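You operate a simulated robot arm through the tools that you are given. There is no shell and no other tool. Be economical: measure what you need, move in short steps, check, and stop when the job is done.

The job below is to be done with a simulated robot arm. You get a single attempt, and the scene is never put back.

JOB
Clear the pump fault and get line C running at 5 L/min.
Fine: press stop to reset, open the return valve, press start, open valve C, then shut the return valve again; no second trip; leave the other valves, switch and levers alone.

Only the result counts: the job must be done as asked and must still hold three seconds after the hand-in. Knocking over, shifting, dropping, spilling or breaking anything else fails it.

ROBOT AND FRAMES
A 7-joint arm with a two-finger parallel gripper, fixed in place. Base frame: the origin is at the foot of the arm, x ahead of it, y to its left, z up. Readings come in mm, rad, newtons and seconds.
With the tool pointing down near the work surface it reaches from about 340 to 780 mm from the base axis. Its first joint turns from -2.897 to 2.897 rad. Payload 3.91 kg.
The tool frame sits at the grasp point between the pads (the TCP): z along the fingers, y along the line on which they close. The tips reach 30 mm beyond it. Largest opening 110 mm; finger width 20, thickness 10; the body of the gripper, 48 by 112 mm, starts 55 mm behind the TCP.
Orientation is that of the tool frame in the base frame, as a unit quaternion [x, y, z, w]. With the fingers straight down and closing along the base's y, the tool's x points along the base's -x, its y along +y and its z along -z.

CONTROLS
- The arm moves only by the tool arm_command. Its argument "motion" is a list of rows, each an object of numbers (a shift or turn left out is 0, a gripper value left out holds the last): "fingers": the finger opening in cm, from 0 to 11; "tx", "ty", "tz": the shift along the base's x, y, z in cm; "rx", "ry", "rz": the turn, a rotation vector about the base's x, y, z in rad. In form: [{"fingers": .., "tx": .., "ty": .., "tz": .., "rx": .., "ry": .., "rz": ..}, ...]. A call has 1 to 12 rows; each row is the pose to reach, as a shift and turn from the pose commanded when the call began. A row lasts 0.2 s, in which the tool goes at most 50 mm and 0.15 rad; a call with a longer step from one row to the next is refused whole, and so is a gripper value outside its range. A pose out of reach is approached as far as the arm can. The call stops where the force on the tool passes 40 N (or 10 N more than at its start, if that is more) or the arm is blocked; 0.2 s more then pass. Each finger travels about 153 mm/s and halts on what it meets, pressing with about 36 N; the grip force reading is that of the motor and also rises with nothing between the fingers. The clock runs only during rows and for 0.2 s after the last one: add rows that repeat a pose to give the fingers time. It gives the time, the measured TCP pose, the force on the tool (base axes), the opening and the grip force at its end, in the units of the frame above (readings bear some noise), with the torque about the TCP (base axes, N m) and any sound that the robot's microphone picked up, and new pictures: "views" is both (left out), scene, wrist or none.
- Cameras (640 x 400 px; columns grow to the right, rows downward): "scene" is fixed at [398.9, -649.4, 1700.3]; the picture's right is [1.00, 0.06, 0.00], its down [0.03, -0.43, -0.90] and it looks along [-0.06, 0.90, -0.43] (base axes); focal length 360 px, centre (320, 200). "wrist" rides on the gripper at [77, 7, -115] in the tool frame; the picture's right is [-0.09, 1.00, 0.00], its down [-0.80, -0.07, -0.59] and it looks along [-0.59, -0.05, 0.80] (tool axes); focal length 270 px, centre (320, 200). There is no depth. A picture from a camera that has moved, and an enlarged one, comes with that camera's place and axes in the base frame and with its lens.
- lift_body(by): slides the trunk up (or, below 0, down) by that many mm; the arm rides with it, the base frame stays. It gives what a move gives, with no picture.
- close_up(camera, box): a new picture of the part [left, top, right, bottom] of that camera's present view, enlarged. The clock stands still meanwhile.
- sign_off(): hands the job in; it is judged then, once.

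Work in short steps. Places have to be worked out from the pictures, the camera data and where the tool is seen: move nearer, look again, correct. Check each grasp and each placing, and mend what went wrong. You have 120 turns and 200 pictures in all, those below and enlarged ones among them. Open the gripper and draw the arm clear of the work before you hand the job in, unless the task says otherwise; then end with one line.

The tools are called after "Request:" as name(argument=value, ...) on one line, values as JSON. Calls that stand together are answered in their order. arm_command: Moves the arm, as the interface text tells. Its arguments: {"type":"object","properties":{"motion":{"type":"array","items":{"type":"object","properties":{"fingers":{"type":"number"},"tx":{"type":"number"},"ty":{"type":"number"},"tz":{"type":"number"},"rx":{"type":"number"},"ry":{"type":"number"},"rz":{"type":"number"}}}},"views":{"type":"string","enum":["both","scene","wrist","none"]}},"required":["motion"]} The other tools are called the same way: lift_body (by) slides the trunk up or down; close_up (camera, box) takes an enlarged picture of a part of a camera's view; sign_off () hands the job in.

At the start:

```text
time_s: 0.0
tool_pos: [125.4, 312.5, 1494.9]
orientation: [-0.001, 1.0, 0.001, 0.0]
ft_force: [-0.3, -0.2, -1.0]
torque: [0.02, 0.03, -0.02]
opening: 110.0
grip_force: 0.1
trunk travel left (down, up): [-586.0, 24.0]
```

scene: 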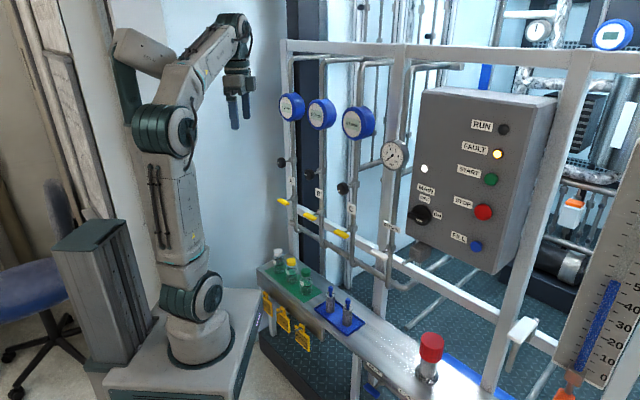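
wrist: 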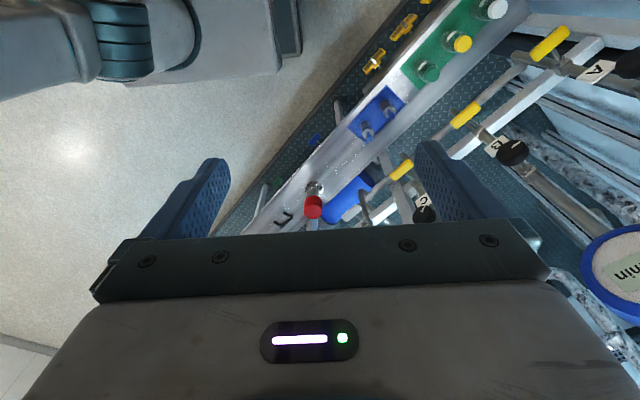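

I'll begin with enlarged looks at the panel, and the valve area.

Request:
close_up(camera="scene", box=[380, 70, 580, 270])

Request:
close_up(camera="scene", box=[260, 80, 420, 300])

Request:
close_up(camera="scene", box=[250, 230, 570, 400])

Request:
close_up(camera="scene", box=[480, 170, 640, 400])

```text
2.00 times, centred on (480, 170) of scene
camera zoom: at [398.9, -649.4, 1700.3], right [1.0, 0.06, 0.0], down [0.03, -0.43, -0.9], along [-0.06, 0.9, -0.43], focal length 719 px, centre (0, 260)
```

zoom: 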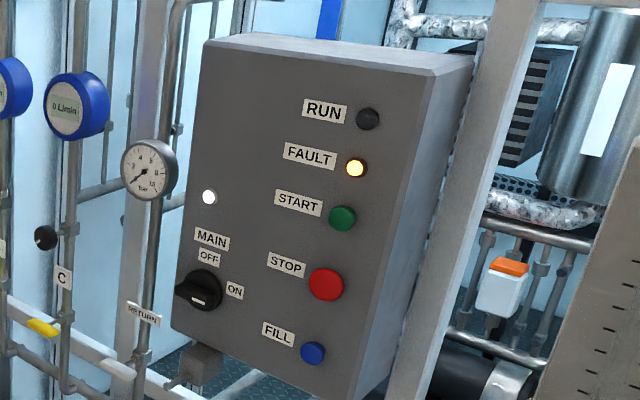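

```text
1.82 times, centred on (340, 190) of scene
camera zoom: at [398.9, -649.4, 1700.3], right [1.0, 0.06, 0.0], down [0.03, -0.43, -0.9], along [-0.06, 0.9, -0.43], focal length 654 px, centre (284, 218)
```

zoom: 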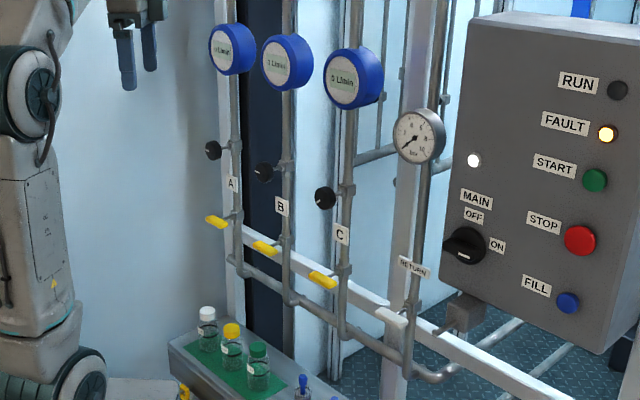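

```text
2.00 times, centred on (410, 315) of scene
camera zoom: at [398.9, -649.4, 1700.3], right [1.0, 0.06, 0.0], down [0.03, -0.43, -0.9], along [-0.06, 0.9, -0.43], focal length 719 px, centre (140, -30)
```

zoom: 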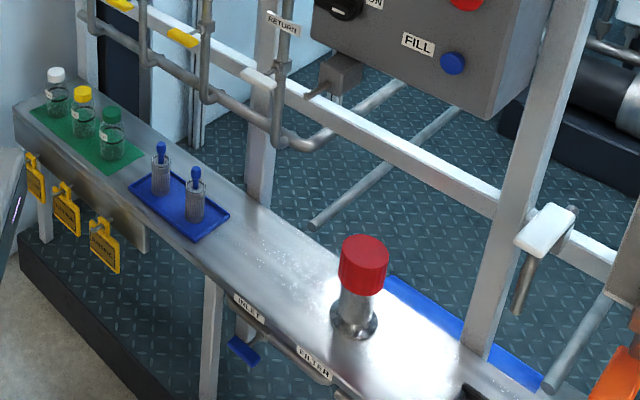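

```text
1.74 times, centred on (560, 285) of scene
camera zoom: at [398.9, -649.4, 1700.3], right [1.0, 0.06, 0.0], down [0.03, -0.43, -0.9], along [-0.06, 0.9, -0.43], focal length 625 px, centre (-97, 52)
```

zoom: 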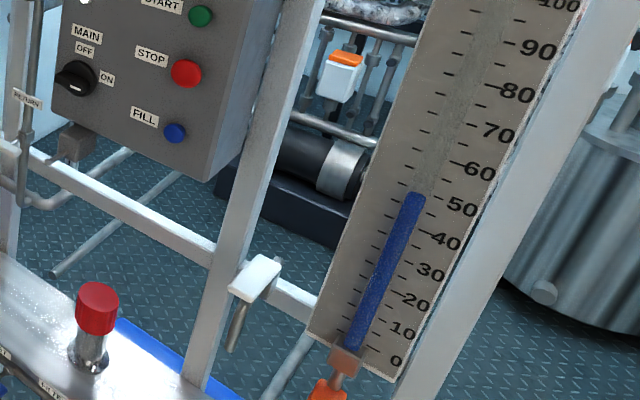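

The wall of valves runs diagonally: triangulation puts the C lever near (400,494,1026), and the wall normal is about (0.68,0.73). I'll turn the tool to that azimuth first.

Request:
arm_command(motion=[{"fingers": 0, "rz": 0.14, "tx": 2, "ty": -1}, {"rz": 0.28, "tx": 4, "ty": -2}, {"rz": 0.42, "tx": 6, "ty": -3}, {"rz": 0.56, "tx": 8, "ty": -4}, {"rz": 0.7, "tx": 10, "ty": -5}, {"rz": 0.82, "tx": 11.5, "ty": -6}, {"rz": 0.82, "tx": 11.5, "ty": -6}], views="none")

```text
time_s: 1.6
tool_pos: [240.6, 252.3, 1496.1]
orientation: [-0.4, 0.917, 0.0, 0.0]
ft_force: [0.8, -0.1, 0.5]
torque: [-0.05, -0.02, 0.03]
opening: 0.1
grip_force: 35.7
trunk travel left (down, up): [-586.0, 24.0]
```

Turn worked. Now I tilt the tool to horizontal, pointing at the wall, moving about 8 cm forward.

Request:
arm_command(motion=[{"rx": 0.104, "ry": -0.097, "tx": 0.5, "ty": 0.5}, {"rx": 0.209, "ry": -0.194, "tx": 1, "ty": 1}, {"rx": 0.313, "ry": -0.292, "tx": 1.5, "ty": 1.5}, {"rx": 0.417, "ry": -0.389, "tx": 2, "ty": 2}, {"rx": 0.522, "ry": -0.486, "tx": 2.5, "ty": 2.5}, {"rx": 0.626, "ry": -0.583, "tx": 3, "ty": 3}, {"rx": 0.73, "ry": -0.68, "tx": 3.5, "ty": 3.5}, {"rx": 0.834, "ry": -0.777, "tx": 4, "ty": 4}, {"rx": 0.939, "ry": -0.875, "tx": 4.5, "ty": 4.5}, {"rx": 1.043, "ry": -0.972, "tx": 5, "ty": 5}, {"rx": 1.147, "ry": -1.069, "tx": 5.5, "ty": 5.5}, {"rx": 1.147, "ry": -1.069, "tx": 5.5, "ty": 5.5}])

```text
time_s: 4.2
tool_pos: [295.3, 307.3, 1494.5]
orientation: [-0.282, 0.65, 0.281, 0.648]
ft_force: [-0.2, -1.1, 0.5]
torque: [0.0, 0.0, 0.0]
opening: 0.1
grip_force: 35.9
trunk travel left (down, up): [-586.0, 24.0]
camera wrist: at [211.1, 227.1, 1418.6], right [-0.73, 0.68, 0.09], down [-0.35, -0.48, 0.8], along [0.59, 0.55, 0.59], focal length 270 px, centre (320, 200)
```

scene: 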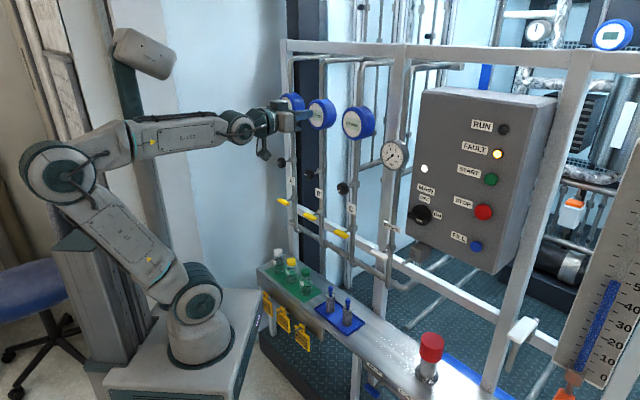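
wrist: 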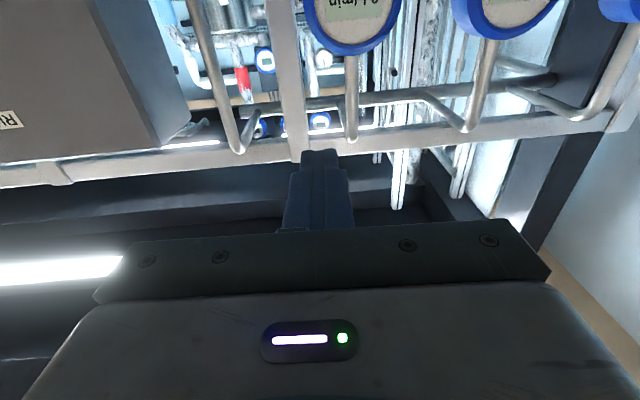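

Tool is horizontal but the wrist view is upside down. I'll try rolling about the tool axis to put the camera on top.

Request:
arm_command(motion=[{"rx": 0.096, "ry": 0.104}, {"rx": 0.193, "ry": 0.207}, {"rx": 0.29, "ry": 0.311}, {"rx": 0.386, "ry": 0.415}, {"rx": 0.483, "ry": 0.518}, {"rx": 0.58, "ry": 0.622}, {"rx": 0.676, "ry": 0.726}, {"rx": 0.773, "ry": 0.83}, {"rx": 0.87, "ry": 0.933}, {"rx": 0.966, "ry": 1.037}, {"rx": 1.068, "ry": 1.147}, {"rx": 1.068, "ry": 1.147}], views="wrist")

```text
time_s: 6.8
tool_pos: [295.0, 307.7, 1495.3]
orientation: [0.258, 0.658, 0.658, 0.259]
ft_force: [0.9, -0.5, -0.3]
torque: [0.01, -0.01, 0.02]
opening: 0.0
grip_force: 36.3
trunk travel left (down, up): [-586.0, 24.0]
camera wrist: at [160.0, 275.4, 1502.1], right [0.06, -0.06, 1.0], down [0.18, -0.98, -0.07], along [0.98, 0.19, -0.05], focal length 270 px, centre (320, 200)
```

wrist: 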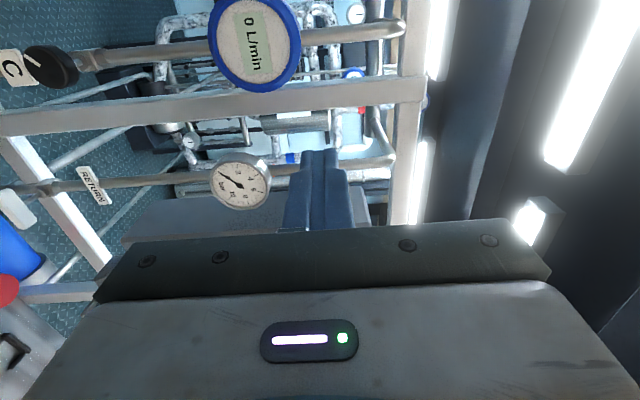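

That rolled cleanly; continuing another quarter turn.

Request:
arm_command(motion=[{"rx": 0.096, "ry": 0.104}, {"rx": 0.193, "ry": 0.207}, {"rx": 0.29, "ry": 0.311}, {"rx": 0.386, "ry": 0.415}, {"rx": 0.483, "ry": 0.518}, {"rx": 0.58, "ry": 0.622}, {"rx": 0.676, "ry": 0.726}, {"rx": 0.773, "ry": 0.83}, {"rx": 0.87, "ry": 0.933}, {"rx": 0.966, "ry": 1.037}, {"rx": 1.068, "ry": 1.147}, {"rx": 1.068, "ry": 1.147}], views="both")

```text
time_s: 9.4
tool_pos: [295.5, 306.9, 1494.2]
orientation: [0.647, 0.283, 0.65, -0.281]
ft_force: [0.7, 1.0, -0.8]
torque: [0.02, -0.03, 0.0]
opening: 0.0
grip_force: 35.4
trunk travel left (down, up): [-586.0, 24.0]
camera wrist: at [221.4, 218.6, 1572.5], right [0.73, -0.68, -0.08], down [-0.45, -0.39, -0.8], along [0.51, 0.62, -0.59], focal length 270 px, centre (320, 200)
```

scene: 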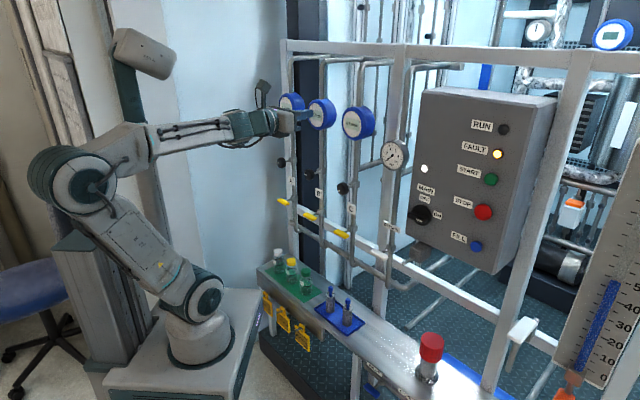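
wrist: 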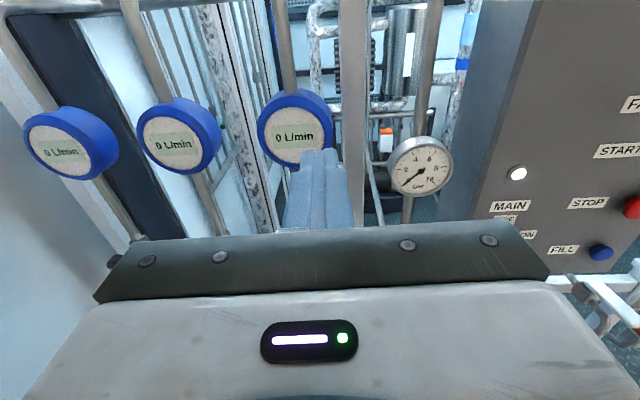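

Wrist view is now upright. Triangulated STOP ≈ (744,150,1297), with the face roughly parallel to the wall; I move to about 10 cm in front of it.

Request:
arm_command(motion=[{"tx": 3.3, "ty": -2.3, "tz": -1.8}, {"tx": 6.6, "ty": -4.6, "tz": -3.6}, {"tx": 9.8, "ty": -6.9, "tz": -5.4}, {"tx": 13.1, "ty": -9.2, "tz": -7.2}, {"tx": 16.4, "ty": -11.5, "tz": -9}, {"tx": 19.7, "ty": -13.7, "tz": -10.7}, {"tx": 23, "ty": -16, "tz": -12.5}, {"tx": 26.3, "ty": -18.3, "tz": -14.3}, {"tx": 29.5, "ty": -20.6, "tz": -16.1}, {"tx": 32.8, "ty": -22.9, "tz": -17.9}, {"tx": 36.1, "ty": -25.2, "tz": -19.7}, {"tx": 36.1, "ty": -25.2, "tz": -19.7}])

```text
time_s: 12.0
tool_pos: [657.3, 56.1, 1297.9]
orientation: [0.646, 0.284, 0.65, -0.28]
ft_force: [-0.7, -0.8, 0.0]
torque: [0.01, 0.01, 0.02]
opening: 0.2
grip_force: 36.0
trunk travel left (down, up): [-586.0, 24.0]
camera wrist: at [583.1, -32.9, 1376.0], right [0.73, -0.68, -0.08], down [-0.45, -0.39, -0.8], along [0.51, 0.62, -0.59], focal length 270 px, centre (320, 200)
```

scene: 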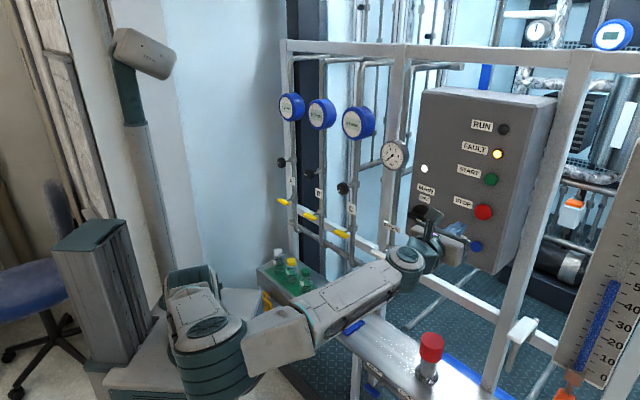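
wrist: 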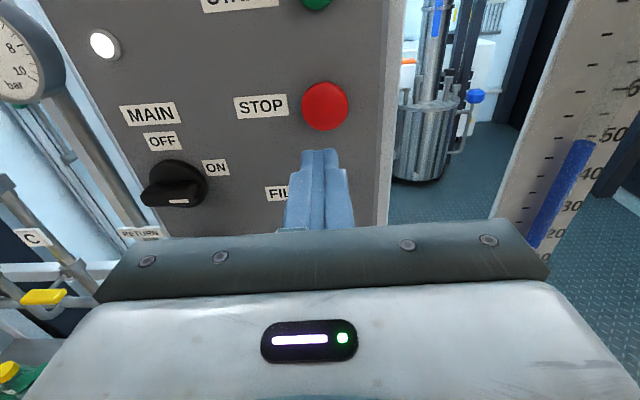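

STOP refined to about (737,134,1306), roughly 80 mm beyond my fingertips. Approach to within ~2 cm, centring on it.

Request:
arm_command(motion=[{"tx": 2, "ty": 1.2, "tz": 0.8}, {"tx": 3.4, "ty": 2.7, "tz": 0.8}, {"tx": 4.4, "ty": 3.9, "tz": 0.8}, {"tx": 4.4, "ty": 3.9, "tz": 0.8}])

Request:
close_up(camera="scene", box=[400, 100, 560, 260])

```text
time_s: 13.0
tool_pos: [701.3, 95.4, 1306.2]
orientation: [0.646, 0.285, 0.65, -0.281]
ft_force: [0.0, 0.4, 0.2]
torque: [0.03, 0.01, 0.01]
opening: 0.0
grip_force: 36.2
trunk travel left (down, up): [-586.0, 24.0]
camera wrist: at [625.9, 6.3, 1383.2], right [0.73, -0.68, -0.08], down [-0.45, -0.39, -0.8], along [0.51, 0.62, -0.59], focal length 270 px, centre (320, 200)
```

scene: 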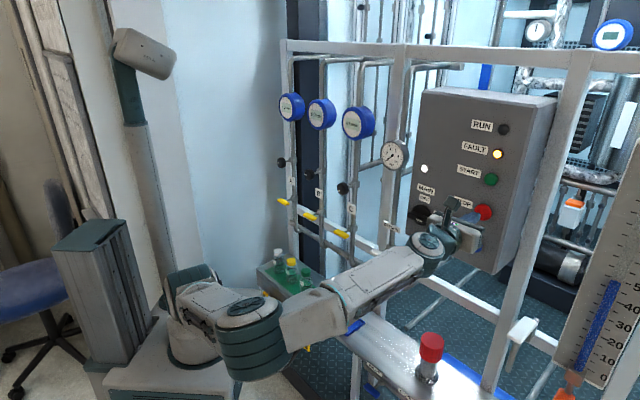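
wrist: 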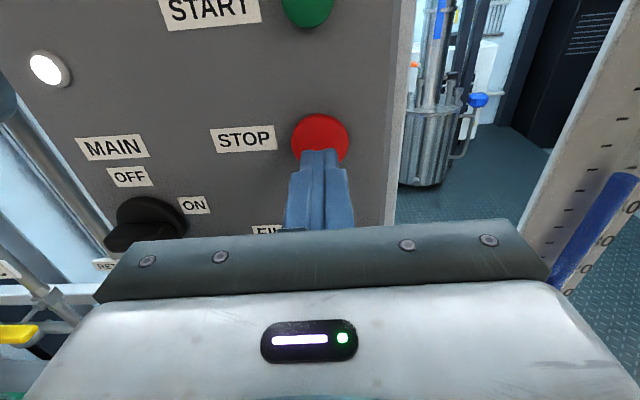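

```text
2.50 times, centred on (480, 180) of scene
camera zoom: at [398.9, -649.4, 1700.3], right [1.0, 0.06, 0.0], down [0.03, -0.43, -0.9], along [-0.06, 0.9, -0.43], focal length 899 px, centre (-80, 250)
```

zoom: 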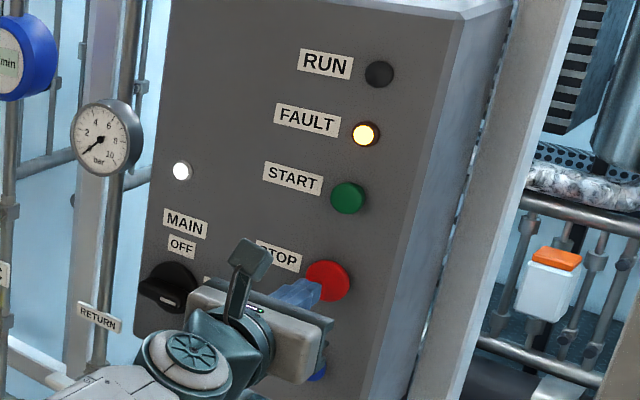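

Aligned with STOP, roughly 2 cm gap. Push gently along the normal in small steps.

Request:
arm_command(motion=[{"tx": 0.68, "ty": 0.73, "tz": 0.3}, {"tx": 1.09, "ty": 1.17, "tz": 0.3}, {"tx": 1.36, "ty": 1.46, "tz": 0.3}, {"tx": 1.63, "ty": 1.75, "tz": 0.3}, {"tx": 1.9, "ty": 2.04, "tz": 0.3}])

```text
time_s: 14.2
tool_pos: [720.0, 115.2, 1306.9]
orientation: [0.647, 0.284, 0.65, -0.281]
ft_force: [0.8, -1.3, 0.1]
torque: [-0.01, -0.05, 0.02]
opening: 0.0
grip_force: 35.7
trunk travel left (down, up): [-586.0, 24.0]
camera wrist: at [646.0, 26.7, 1385.3], right [0.73, -0.68, -0.08], down [-0.45, -0.39, -0.8], along [0.51, 0.62, -0.59], focal length 270 px, centre (320, 200)
```

scene: 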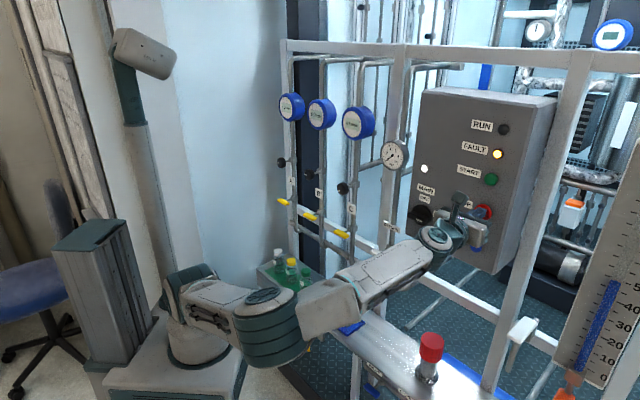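
wrist: 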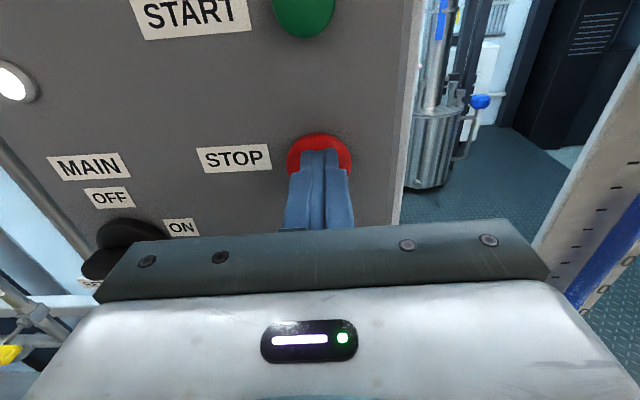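

No contact yet (force ~0). Continue forward in 2 mm steps.

Request:
arm_command(motion=[{"tx": 0.14, "ty": 0.15}, {"tx": 0.27, "ty": 0.29}, {"tx": 0.41, "ty": 0.44}, {"tx": 0.54, "ty": 0.58}, {"tx": 0.68, "ty": 0.73}, {"tx": 0.82, "ty": 0.88}])

```text
time_s: 15.6
tool_pos: [728.2, 123.4, 1309.1]
orientation: [0.646, 0.284, 0.65, -0.28]
ft_force: [-7.5, -4.9, -4.3]
torque: [-0.08, 0.12, 0.0]
opening: 0.1
grip_force: 36.1
trunk travel left (down, up): [-586.0, 24.0]
heard: click
camera wrist: at [653.2, 33.4, 1386.3], right [0.73, -0.68, -0.08], down [-0.45, -0.39, -0.8], along [0.51, 0.62, -0.59], focal length 270 px, centre (320, 200)
```

scene: 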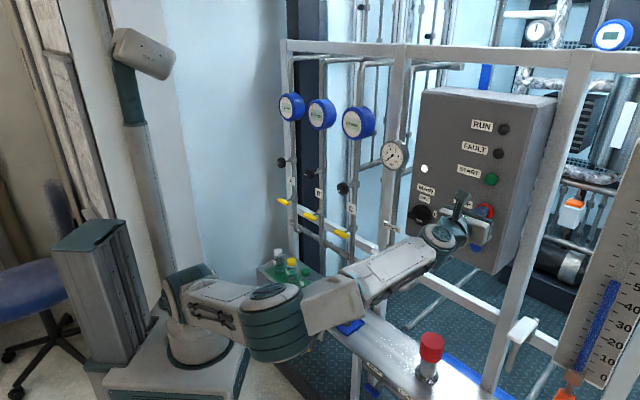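
wrist: 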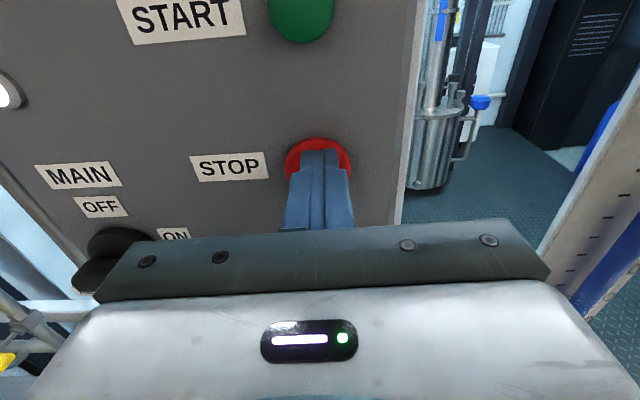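

Click heard and the FAULT lamp is out. I retreat and move to look at the C and return levers from in front.

Request:
arm_command(motion=[{"tx": -2.7, "ty": -2.9}, {"tx": -5.5, "ty": -5.9}, {"tx": -9.1, "ty": -3.5, "tz": -2.2}, {"tx": -12.8, "ty": -1.1, "tz": -4.4}, {"tx": -16.4, "ty": 1.3, "tz": -6.6}, {"tx": -20.1, "ty": 3.7, "tz": -8.8}, {"tx": -23.8, "ty": 6.1, "tz": -11}, {"tx": -27.4, "ty": 8.5, "tz": -13.2}, {"tx": -31.1, "ty": 11, "tz": -15.4}, {"tx": -34.8, "ty": 13.4, "tz": -17.6}, {"tx": -38.4, "ty": 15.8, "tz": -19.9}, {"tx": -38.4, "ty": 15.8, "tz": -19.9}])

```text
time_s: 18.2
tool_pos: [406.4, 336.8, 1090.4]
orientation: [0.647, 0.283, 0.65, -0.281]
ft_force: [-0.5, -1.6, -0.3]
torque: [-0.01, -0.01, 0.03]
opening: 0.1
grip_force: 35.8
out of reach, approached as far as the arm can: row 8, 9, 10, 11, 12
trunk travel left (down, up): [-586.0, 24.0]
camera wrist: at [331.3, 247.9, 1167.6], right [0.73, -0.68, -0.08], down [-0.45, -0.39, -0.8], along [0.51, 0.62, -0.59], focal length 270 px, centre (320, 200)
```

scene: 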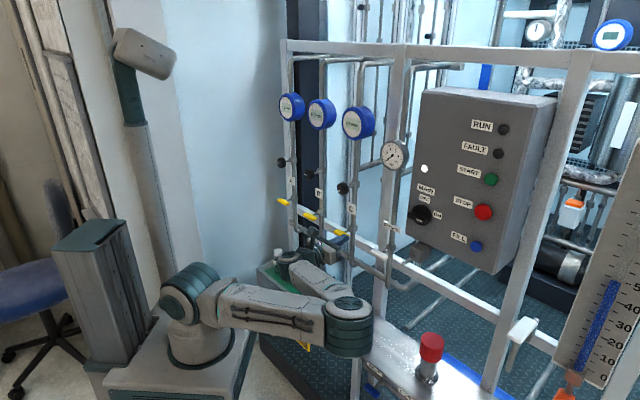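
wrist: 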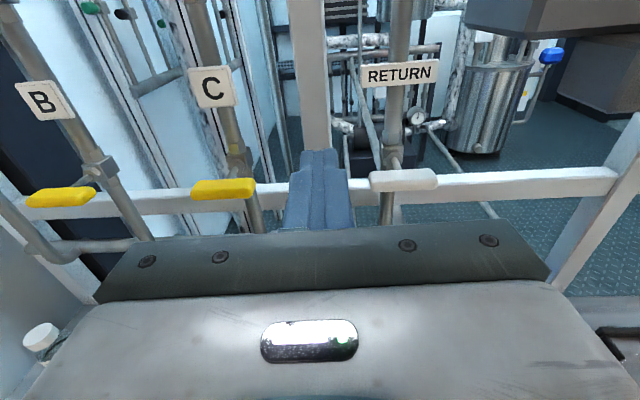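

Levers are now well visible (arm is at its inner reach limit). Take a close look at the lever mounts.

Request:
close_up(camera="wrist", box=[160, 110, 320, 240])

Request:
close_up(camera="wrist", box=[340, 110, 500, 240])

Request:
close_up(camera="scene", box=[320, 190, 430, 290])

```text
3.08 times, centred on (240, 175) of wrist
camera zoom: at [331.3, 247.9, 1167.6], right [0.73, -0.68, -0.08], down [-0.45, -0.39, -0.8], along [0.51, 0.62, -0.59], focal length 832 px, centre (566, 277)
```

zoom: 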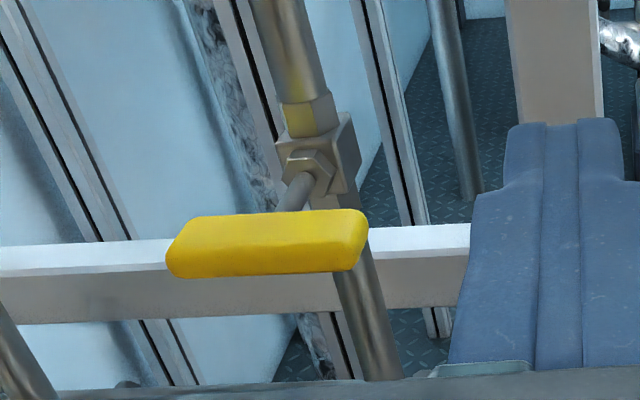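

```text
3.08 times, centred on (420, 175) of wrist
camera zoom: at [331.3, 247.9, 1167.6], right [0.73, -0.68, -0.08], down [-0.45, -0.39, -0.8], along [0.51, 0.62, -0.59], focal length 832 px, centre (12, 277)
```

zoom: 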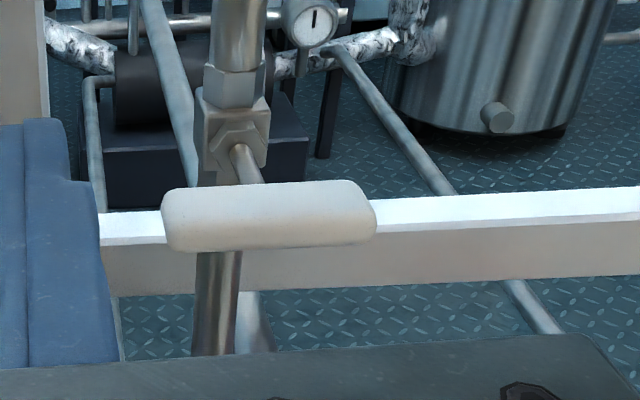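

```text
4.00 times, centred on (375, 240) of scene
camera zoom: at [398.9, -649.4, 1700.3], right [1.0, 0.06, 0.0], down [0.03, -0.43, -0.9], along [-0.06, 0.9, -0.43], focal length 1438 px, centre (100, 40)
```

zoom: 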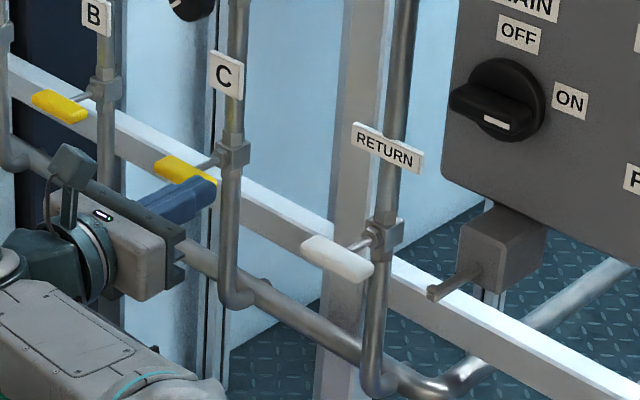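

The handles are T-bars (~66 mm long, 18 mm thick) on stems: Return ≈ (530,362,1023), C ≈ (400,472,1030), all across the pipe = closed. Plan: roll the gripper 90°, grip the bar, twist 90°. First I shift in front of Return, still well short of it.

Request:
arm_command(motion=[{"tx": 2, "ty": -1.5, "tz": -1}, {"tx": 4, "ty": -3.2, "tz": -2}, {"tx": 5.7, "ty": -4.6, "tz": -2}, {"tx": 5.7, "ty": -4.6, "tz": -2}], views="wrist")

```text
time_s: 19.2
tool_pos: [461.9, 290.1, 1073.2]
orientation: [0.646, 0.284, 0.65, -0.281]
ft_force: [0.7, 0.4, 0.4]
torque: [-0.01, 0.0, 0.02]
opening: 0.1
grip_force: 36.5
trunk travel left (down, up): [-586.0, 24.0]
camera wrist: at [388.2, 202.3, 1150.2], right [0.73, -0.68, -0.08], down [-0.45, -0.39, -0.8], along [0.51, 0.62, -0.59], focal length 270 px, centre (320, 200)
```

wrist: 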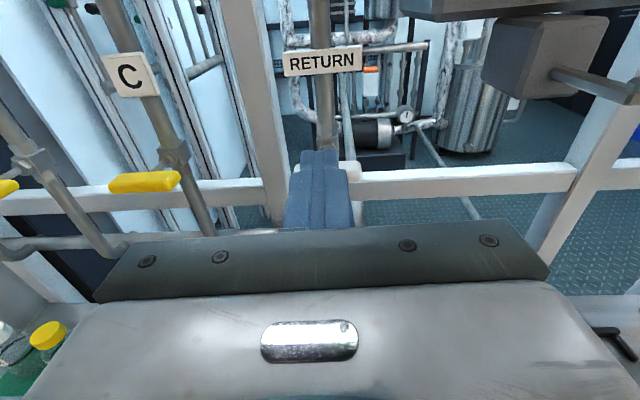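

Position (462,290,1073) is laterally in line with Return. Now roll −90° (camera to the left), open to 6 cm, and drop to z≈1025.

Request:
arm_command(motion=[{"fingers": 6, "rx": -0.096, "ry": -0.104, "tz": -0.5}, {"rx": -0.193, "ry": -0.207, "tz": -1}, {"rx": -0.29, "ry": -0.311, "tz": -1.5}, {"rx": -0.386, "ry": -0.415, "tz": -2}, {"rx": -0.483, "ry": -0.518, "tz": -2.5}, {"rx": -0.58, "ry": -0.622, "tz": -3}, {"rx": -0.676, "ry": -0.726, "tz": -3.5}, {"rx": -0.773, "ry": -0.83, "tz": -4}, {"rx": -0.87, "ry": -0.933, "tz": -4.5}, {"rx": -0.966, "ry": -1.037, "tz": -4.8}, {"rx": -1.068, "ry": -1.147, "tz": -4.8}, {"rx": -1.068, "ry": -1.147, "tz": -4.8}])

Request:
close_up(camera="scene", box=[320, 190, 430, 290])

```text
time_s: 21.8
tool_pos: [461.5, 290.4, 1025.3]
orientation: [0.257, 0.659, 0.657, 0.259]
ft_force: [-0.5, 0.9, 0.4]
torque: [-0.02, 0.01, -0.02]
opening: 59.9
grip_force: 0.1
trunk travel left (down, up): [-586.0, 24.0]
camera wrist: at [326.9, 257.3, 1032.1], right [0.06, -0.06, 1.0], down [0.18, -0.98, -0.07], along [0.98, 0.19, -0.05], focal length 270 px, centre (320, 200)
```

scene: 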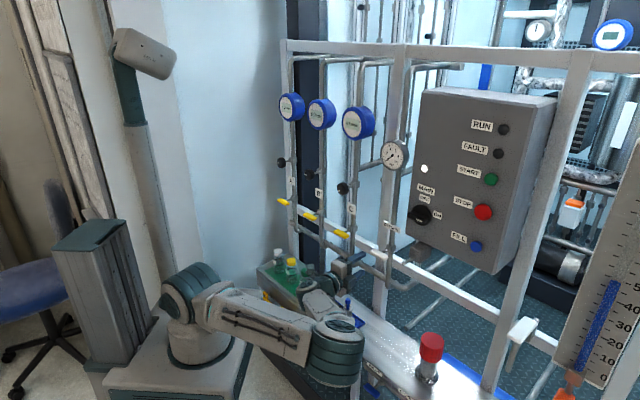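
wrist: 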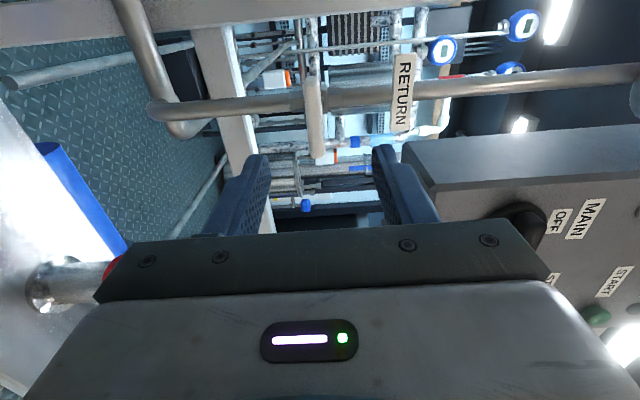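

```text
4.00 times, centred on (375, 240) of scene
camera zoom: at [398.9, -649.4, 1700.3], right [1.0, 0.06, 0.0], down [0.03, -0.43, -0.9], along [-0.06, 0.9, -0.43], focal length 1438 px, centre (100, 40)
```

zoom: 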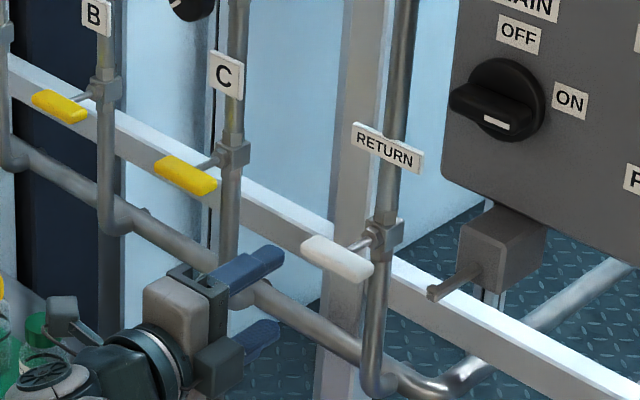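

Bar centre re-measured at ≈(524,362,1022), the gripper is aligned. Advance 85 mm so the open fingers straddle it.

Request:
arm_command(motion=[{"tx": 2.2, "ty": 2.5, "tz": -0.3}, {"tx": 4.2, "ty": 4.8, "tz": -0.3}, {"tx": 5.6, "ty": 6.3, "tz": -0.3}, {"tx": 5.6, "ty": 6.3, "tz": -0.3}])

Request:
close_up(camera="scene", box=[320, 190, 430, 290])

```text
time_s: 22.8
tool_pos: [516.4, 350.8, 1021.8]
orientation: [0.257, 0.66, 0.657, 0.259]
ft_force: [-0.2, 1.0, 0.7]
torque: [0.03, 0.01, -0.02]
opening: 60.1
grip_force: 0.0
trunk travel left (down, up): [-586.0, 24.0]
camera wrist: at [382.0, 318.6, 1029.5], right [0.06, -0.06, 1.0], down [0.18, -0.98, -0.07], along [0.98, 0.19, -0.05], focal length 270 px, centre (320, 200)
```

scene: 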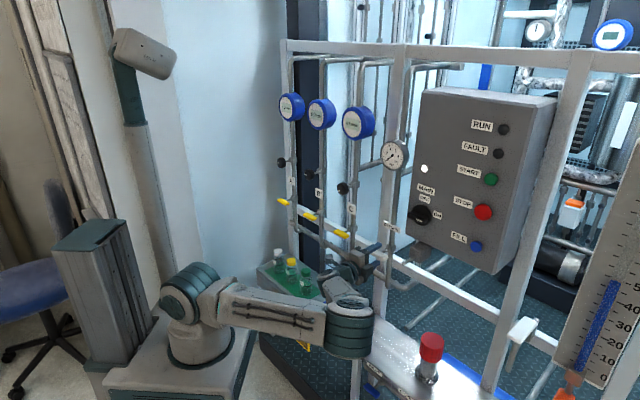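
wrist: 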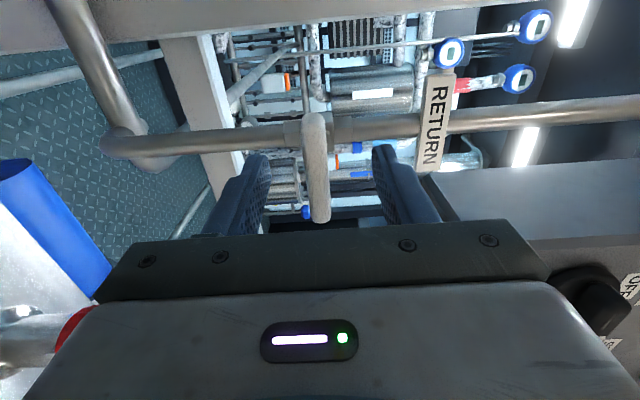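

```text
4.00 times, centred on (375, 240) of scene
camera zoom: at [398.9, -649.4, 1700.3], right [1.0, 0.06, 0.0], down [0.03, -0.43, -0.9], along [-0.06, 0.9, -0.43], focal length 1438 px, centre (100, 40)
```

zoom: 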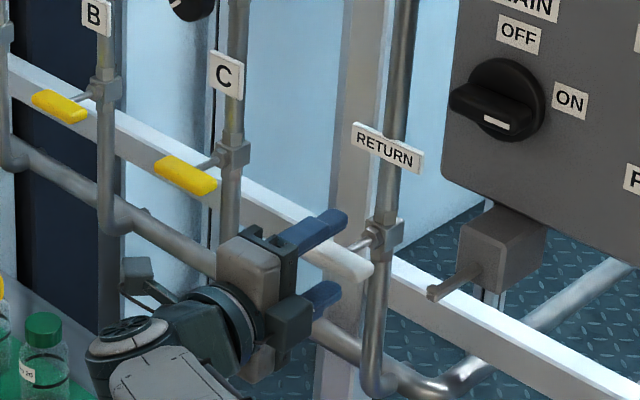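

The bar (n≈629) sits just within the fingertips; I advance 12 mm more and close.

Request:
arm_command(motion=[{"tx": 0.8, "ty": 0.88, "fingers": 6}, {"tx": 0.8, "ty": 0.88, "fingers": 4}, {"tx": 0.8, "ty": 0.88, "fingers": 2.5}, {"tx": 0.8, "ty": 0.88, "fingers": 1}, {"tx": 0.8, "ty": 0.88, "fingers": 1}])

Request:
close_up(camera="scene", box=[320, 190, 430, 290])

```text
time_s: 24.0
tool_pos: [525.0, 359.4, 1018.8]
orientation: [0.257, 0.66, 0.657, 0.258]
ft_force: [-2.5, -2.1, -15.3]
torque: [0.53, -0.47, -0.39]
opening: 13.1
grip_force: 44.9
trunk travel left (down, up): [-586.0, 24.0]
camera wrist: at [389.7, 328.4, 1028.0], right [0.07, -0.05, 1.0], down [0.18, -0.98, -0.07], along [0.98, 0.19, -0.05], focal length 270 px, centre (320, 200)
```

scene: 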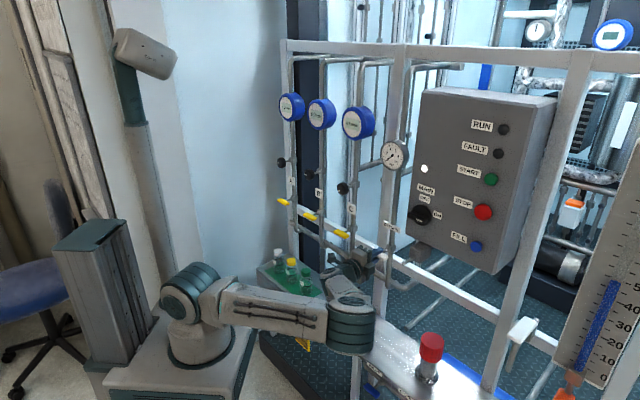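
wrist: 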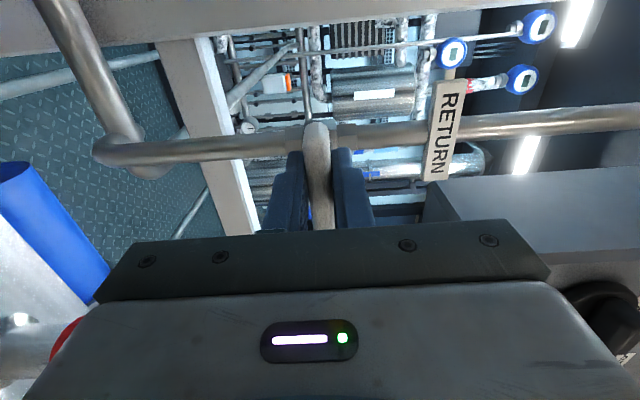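

```text
4.00 times, centred on (375, 240) of scene
camera zoom: at [398.9, -649.4, 1700.3], right [1.0, 0.06, 0.0], down [0.03, -0.43, -0.9], along [-0.06, 0.9, -0.43], focal length 1438 px, centre (100, 40)
```

zoom: 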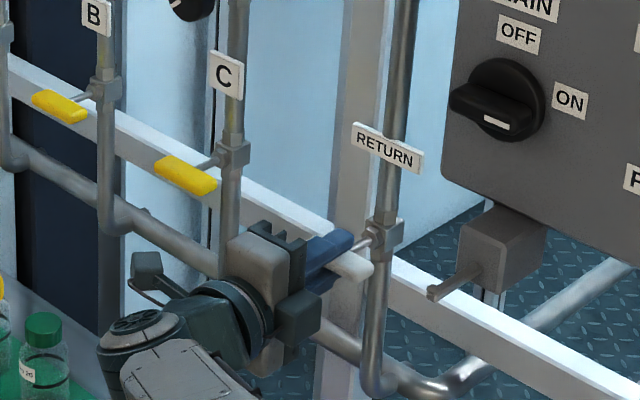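

Gripped (13 mm bar), at mid-bar. Relieve the vertical load by 3 mm and test a small counter-clockwise twist (0.3 rad), reading the torque.

Request:
arm_command(motion=[{"tz": -0.3}, {"tz": -0.3, "rx": -0.068, "ry": -0.073}, {"tz": -0.3, "rx": -0.136, "ry": -0.146}, {"tz": -0.3, "rx": -0.205, "ry": -0.219}, {"tz": -0.3, "rx": -0.205, "ry": -0.219}])

Request:
close_up(camera="scene", box=[320, 190, 430, 290])

```text
time_s: 25.2
tool_pos: [525.4, 361.1, 1017.9]
orientation: [0.156, 0.691, 0.611, 0.354]
ft_force: [-4.7, -5.9, -5.5]
torque: [-0.99, 1.0, 0.97]
opening: 13.0
grip_force: 44.6
trunk travel left (down, up): [-586.0, 24.0]
camera wrist: at [390.9, 327.2, 1003.4], right [-0.16, 0.15, 0.98], down [0.17, -0.97, 0.17], along [0.97, 0.2, 0.13], focal length 270 px, centre (320, 200)
```

scene: 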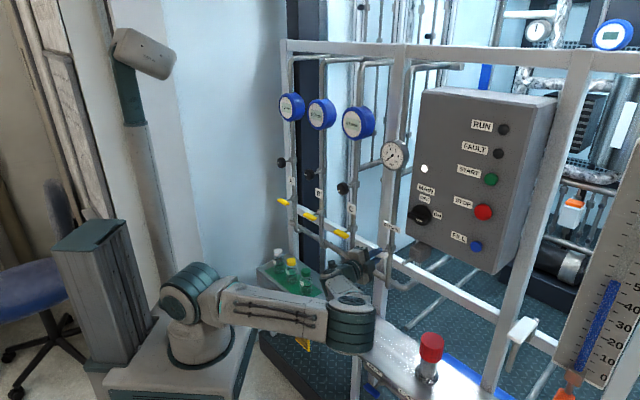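
wrist: 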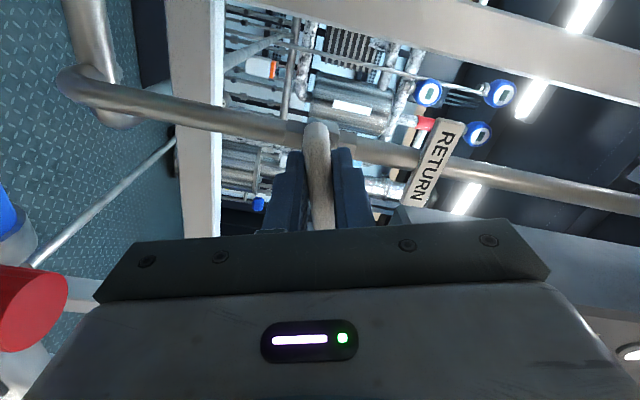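

```text
4.00 times, centred on (375, 240) of scene
camera zoom: at [398.9, -649.4, 1700.3], right [1.0, 0.06, 0.0], down [0.03, -0.43, -0.9], along [-0.06, 0.9, -0.43], focal length 1438 px, centre (100, 40)
```

zoom: 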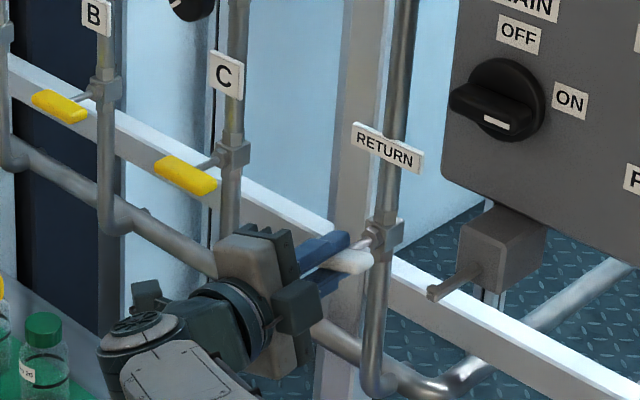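

The handle follows counter-clockwise with little torque. Continue the remaining 1.27 rad.

Request:
arm_command(motion=[{"rx": -0.096, "ry": -0.103}, {"rx": -0.192, "ry": -0.206}, {"rx": -0.289, "ry": -0.31}, {"rx": -0.385, "ry": -0.413}, {"rx": -0.481, "ry": -0.516}, {"rx": -0.577, "ry": -0.619}, {"rx": -0.673, "ry": -0.722}, {"rx": -0.77, "ry": -0.826}, {"rx": -0.866, "ry": -0.929}, {"rx": -0.866, "ry": -0.929}])

Request:
close_up(camera="scene", box=[320, 190, 430, 290])

```text
time_s: 27.4
tool_pos: [528.9, 358.7, 1018.8]
orientation: [-0.283, 0.65, 0.278, 0.648]
ft_force: [5.8, -16.5, -14.2]
torque: [-0.23, 0.51, -1.32]
opening: 13.1
grip_force: 45.4
trunk travel left (down, up): [-586.0, 24.0]
camera wrist: at [444.3, 279.2, 942.9], right [-0.72, 0.68, 0.08], down [-0.36, -0.48, 0.8], along [0.59, 0.55, 0.59], focal length 270 px, centre (320, 200)
```

scene: 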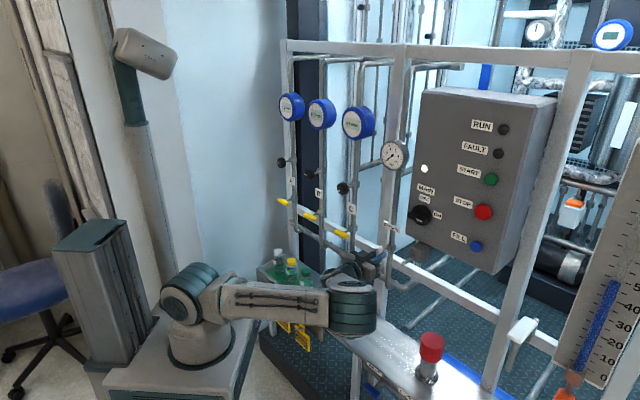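
wrist: 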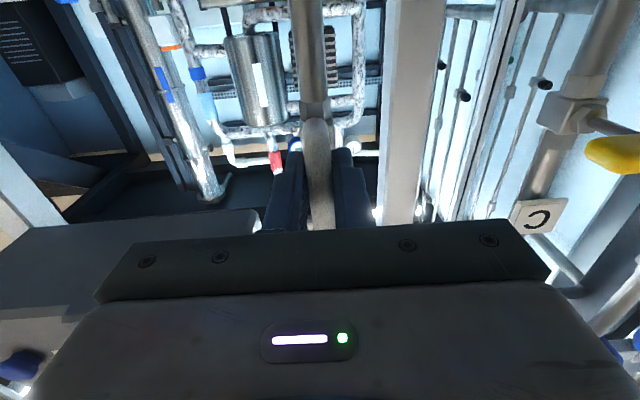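

```text
4.00 times, centred on (375, 240) of scene
camera zoom: at [398.9, -649.4, 1700.3], right [1.0, 0.06, 0.0], down [0.03, -0.43, -0.9], along [-0.06, 0.9, -0.43], focal length 1438 px, centre (100, 40)
```

zoom: 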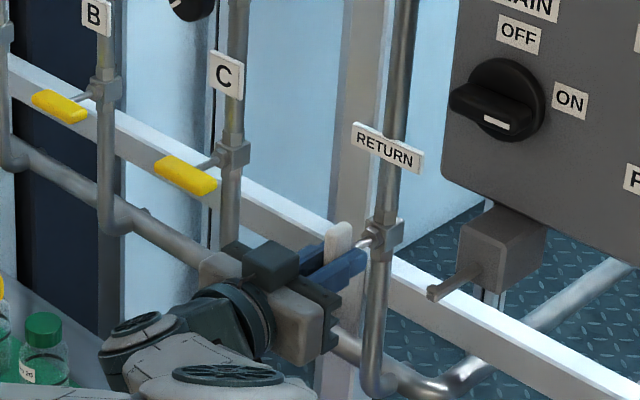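

The handle is vertical, in line with the pipe — Return is open. Release and back out along the normal.

Request:
arm_command(motion=[{"fingers": 5}, {"fingers": 6}, {"fingers": 6, "tx": -2.7, "ty": -2.9}, {"fingers": 6, "tx": -5.5, "ty": -5.9}, {"fingers": 6, "tx": -6.5, "ty": -7}, {"fingers": 6, "tx": -6.5, "ty": -7}])

Request:
close_up(camera="scene", box=[320, 190, 430, 290])

```text
time_s: 28.8
tool_pos: [459.5, 291.0, 1019.5]
orientation: [-0.284, 0.649, 0.28, 0.647]
ft_force: [-0.2, 0.5, -1.0]
torque: [-0.02, 0.0, 0.04]
opening: 59.9
grip_force: 0.0
trunk travel left (down, up): [-586.0, 24.0]
camera wrist: at [374.7, 210.3, 943.0], right [-0.73, 0.68, 0.09], down [-0.35, -0.48, 0.8], along [0.59, 0.55, 0.59], focal length 270 px, centre (320, 200)
```

scene: 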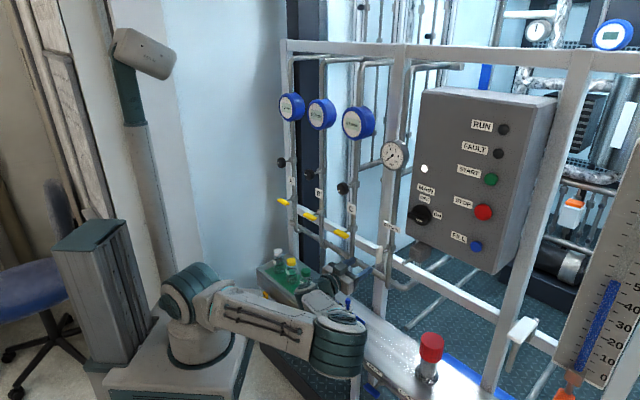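
wrist: 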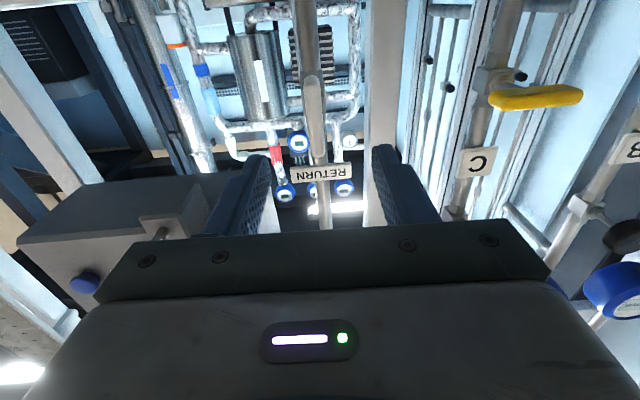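

```text
4.00 times, centred on (375, 240) of scene
camera zoom: at [398.9, -649.4, 1700.3], right [1.0, 0.06, 0.0], down [0.03, -0.43, -0.9], along [-0.06, 0.9, -0.43], focal length 1438 px, centre (100, 40)
```

zoom: 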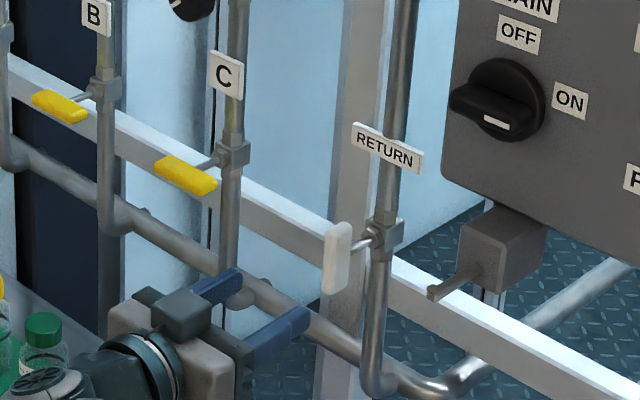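

Return is clearly open. A stalk under the box protrudes near (574,202,1123), so I go straight up first (rolling camera back to the left), then across to START (≈ u 446, z 1390).

Request:
arm_command(motion=[{"fingers": 0, "tx": -2, "ty": -2.1, "tz": 2, "rx": 0.096, "ry": 0.104}, {"tx": -2, "ty": -2.1, "tz": 5.5, "rx": 0.193, "ry": 0.207}, {"tx": -2, "ty": -2.1, "tz": 9, "rx": 0.29, "ry": 0.311}, {"tx": -2, "ty": -2.1, "tz": 12.5, "rx": 0.386, "ry": 0.415}, {"tx": -2, "ty": -2.1, "tz": 16, "rx": 0.483, "ry": 0.518}, {"tx": -2, "ty": -2.1, "tz": 19.5, "rx": 0.58, "ry": 0.622}, {"tx": -2, "ty": -2.1, "tz": 23, "rx": 0.676, "ry": 0.726}, {"tx": -2, "ty": -2.1, "tz": 26.5, "rx": 0.773, "ry": 0.83}, {"tx": -2, "ty": -2.1, "tz": 30, "rx": 0.87, "ry": 0.933}, {"tx": -2, "ty": -2.1, "tz": 33.5, "rx": 0.966, "ry": 1.037}, {"tx": -2, "ty": -2.1, "tz": 37, "rx": 1.068, "ry": 1.147}, {"tx": -2, "ty": -2.1, "tz": 37, "rx": 1.068, "ry": 1.147}], views="scene")

```text
time_s: 31.4
tool_pos: [442.3, 269.4, 1388.3]
orientation: [0.257, 0.66, 0.658, 0.258]
ft_force: [0.0, 0.4, 0.4]
torque: [-0.01, -0.04, -0.01]
opening: 0.0
grip_force: 36.0
out of reach, approached as far as the arm can: row 2, 3, 4, 5, 6
trunk travel left (down, up): [-586.0, 24.0]
```

scene: 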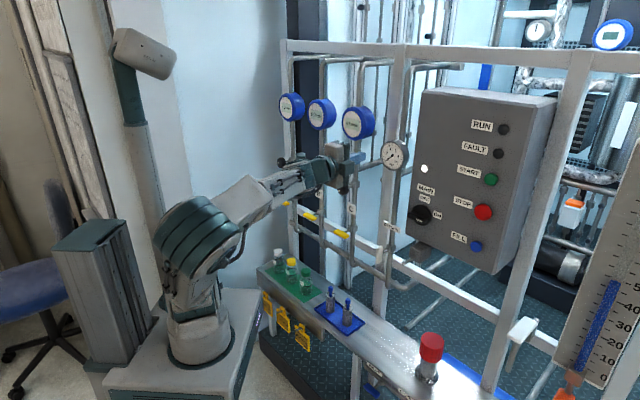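

Now straight across at this height to in front of START.

Request:
arm_command(motion=[{"tx": 3.5, "ty": -2.7}, {"tx": 7, "ty": -5.4}, {"tx": 10.5, "ty": -8}, {"tx": 14, "ty": -10.7}, {"tx": 17.5, "ty": -13.3}, {"tx": 21, "ty": -16}, {"tx": 24.5, "ty": -18.6}, {"tx": 24.5, "ty": -18.6}])

Request:
close_up(camera="scene", box=[400, 100, 560, 260])

```text
time_s: 33.2
tool_pos: [687.0, 81.9, 1389.7]
orientation: [0.255, 0.66, 0.657, 0.26]
ft_force: [0.1, 0.2, 0.0]
torque: [0.04, 0.03, 0.01]
opening: 0.0
grip_force: 36.1
trunk travel left (down, up): [-586.0, 24.0]
camera wrist: at [551.0, 49.8, 1396.6], right [0.06, -0.05, 1.0], down [0.19, -0.98, -0.06], along [0.98, 0.19, -0.05], focal length 270 px, centre (320, 200)
```

scene: 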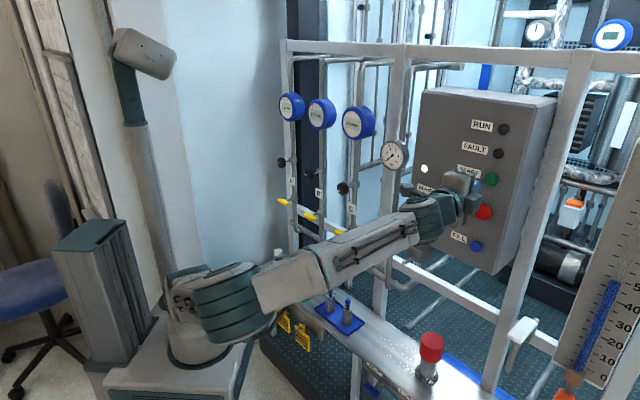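
wrist: 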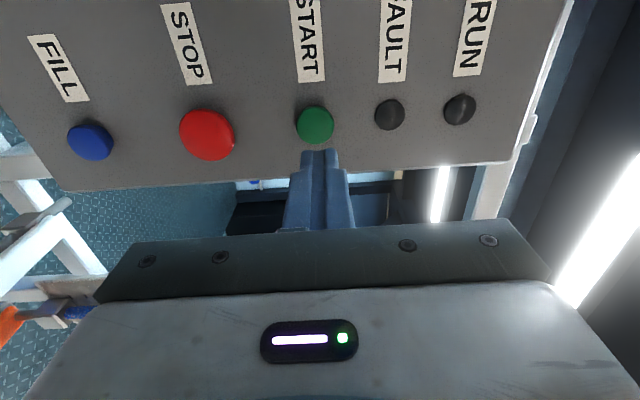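

```text
2.50 times, centred on (480, 180) of scene
camera zoom: at [398.9, -649.4, 1700.3], right [1.0, 0.06, 0.0], down [0.03, -0.43, -0.9], along [-0.06, 0.9, -0.43], focal length 899 px, centre (-80, 250)
```

zoom: 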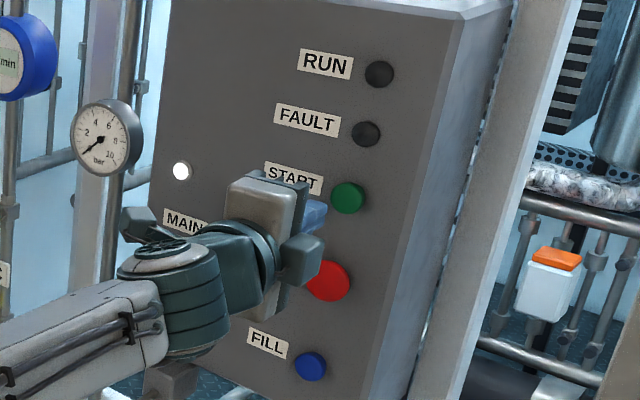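

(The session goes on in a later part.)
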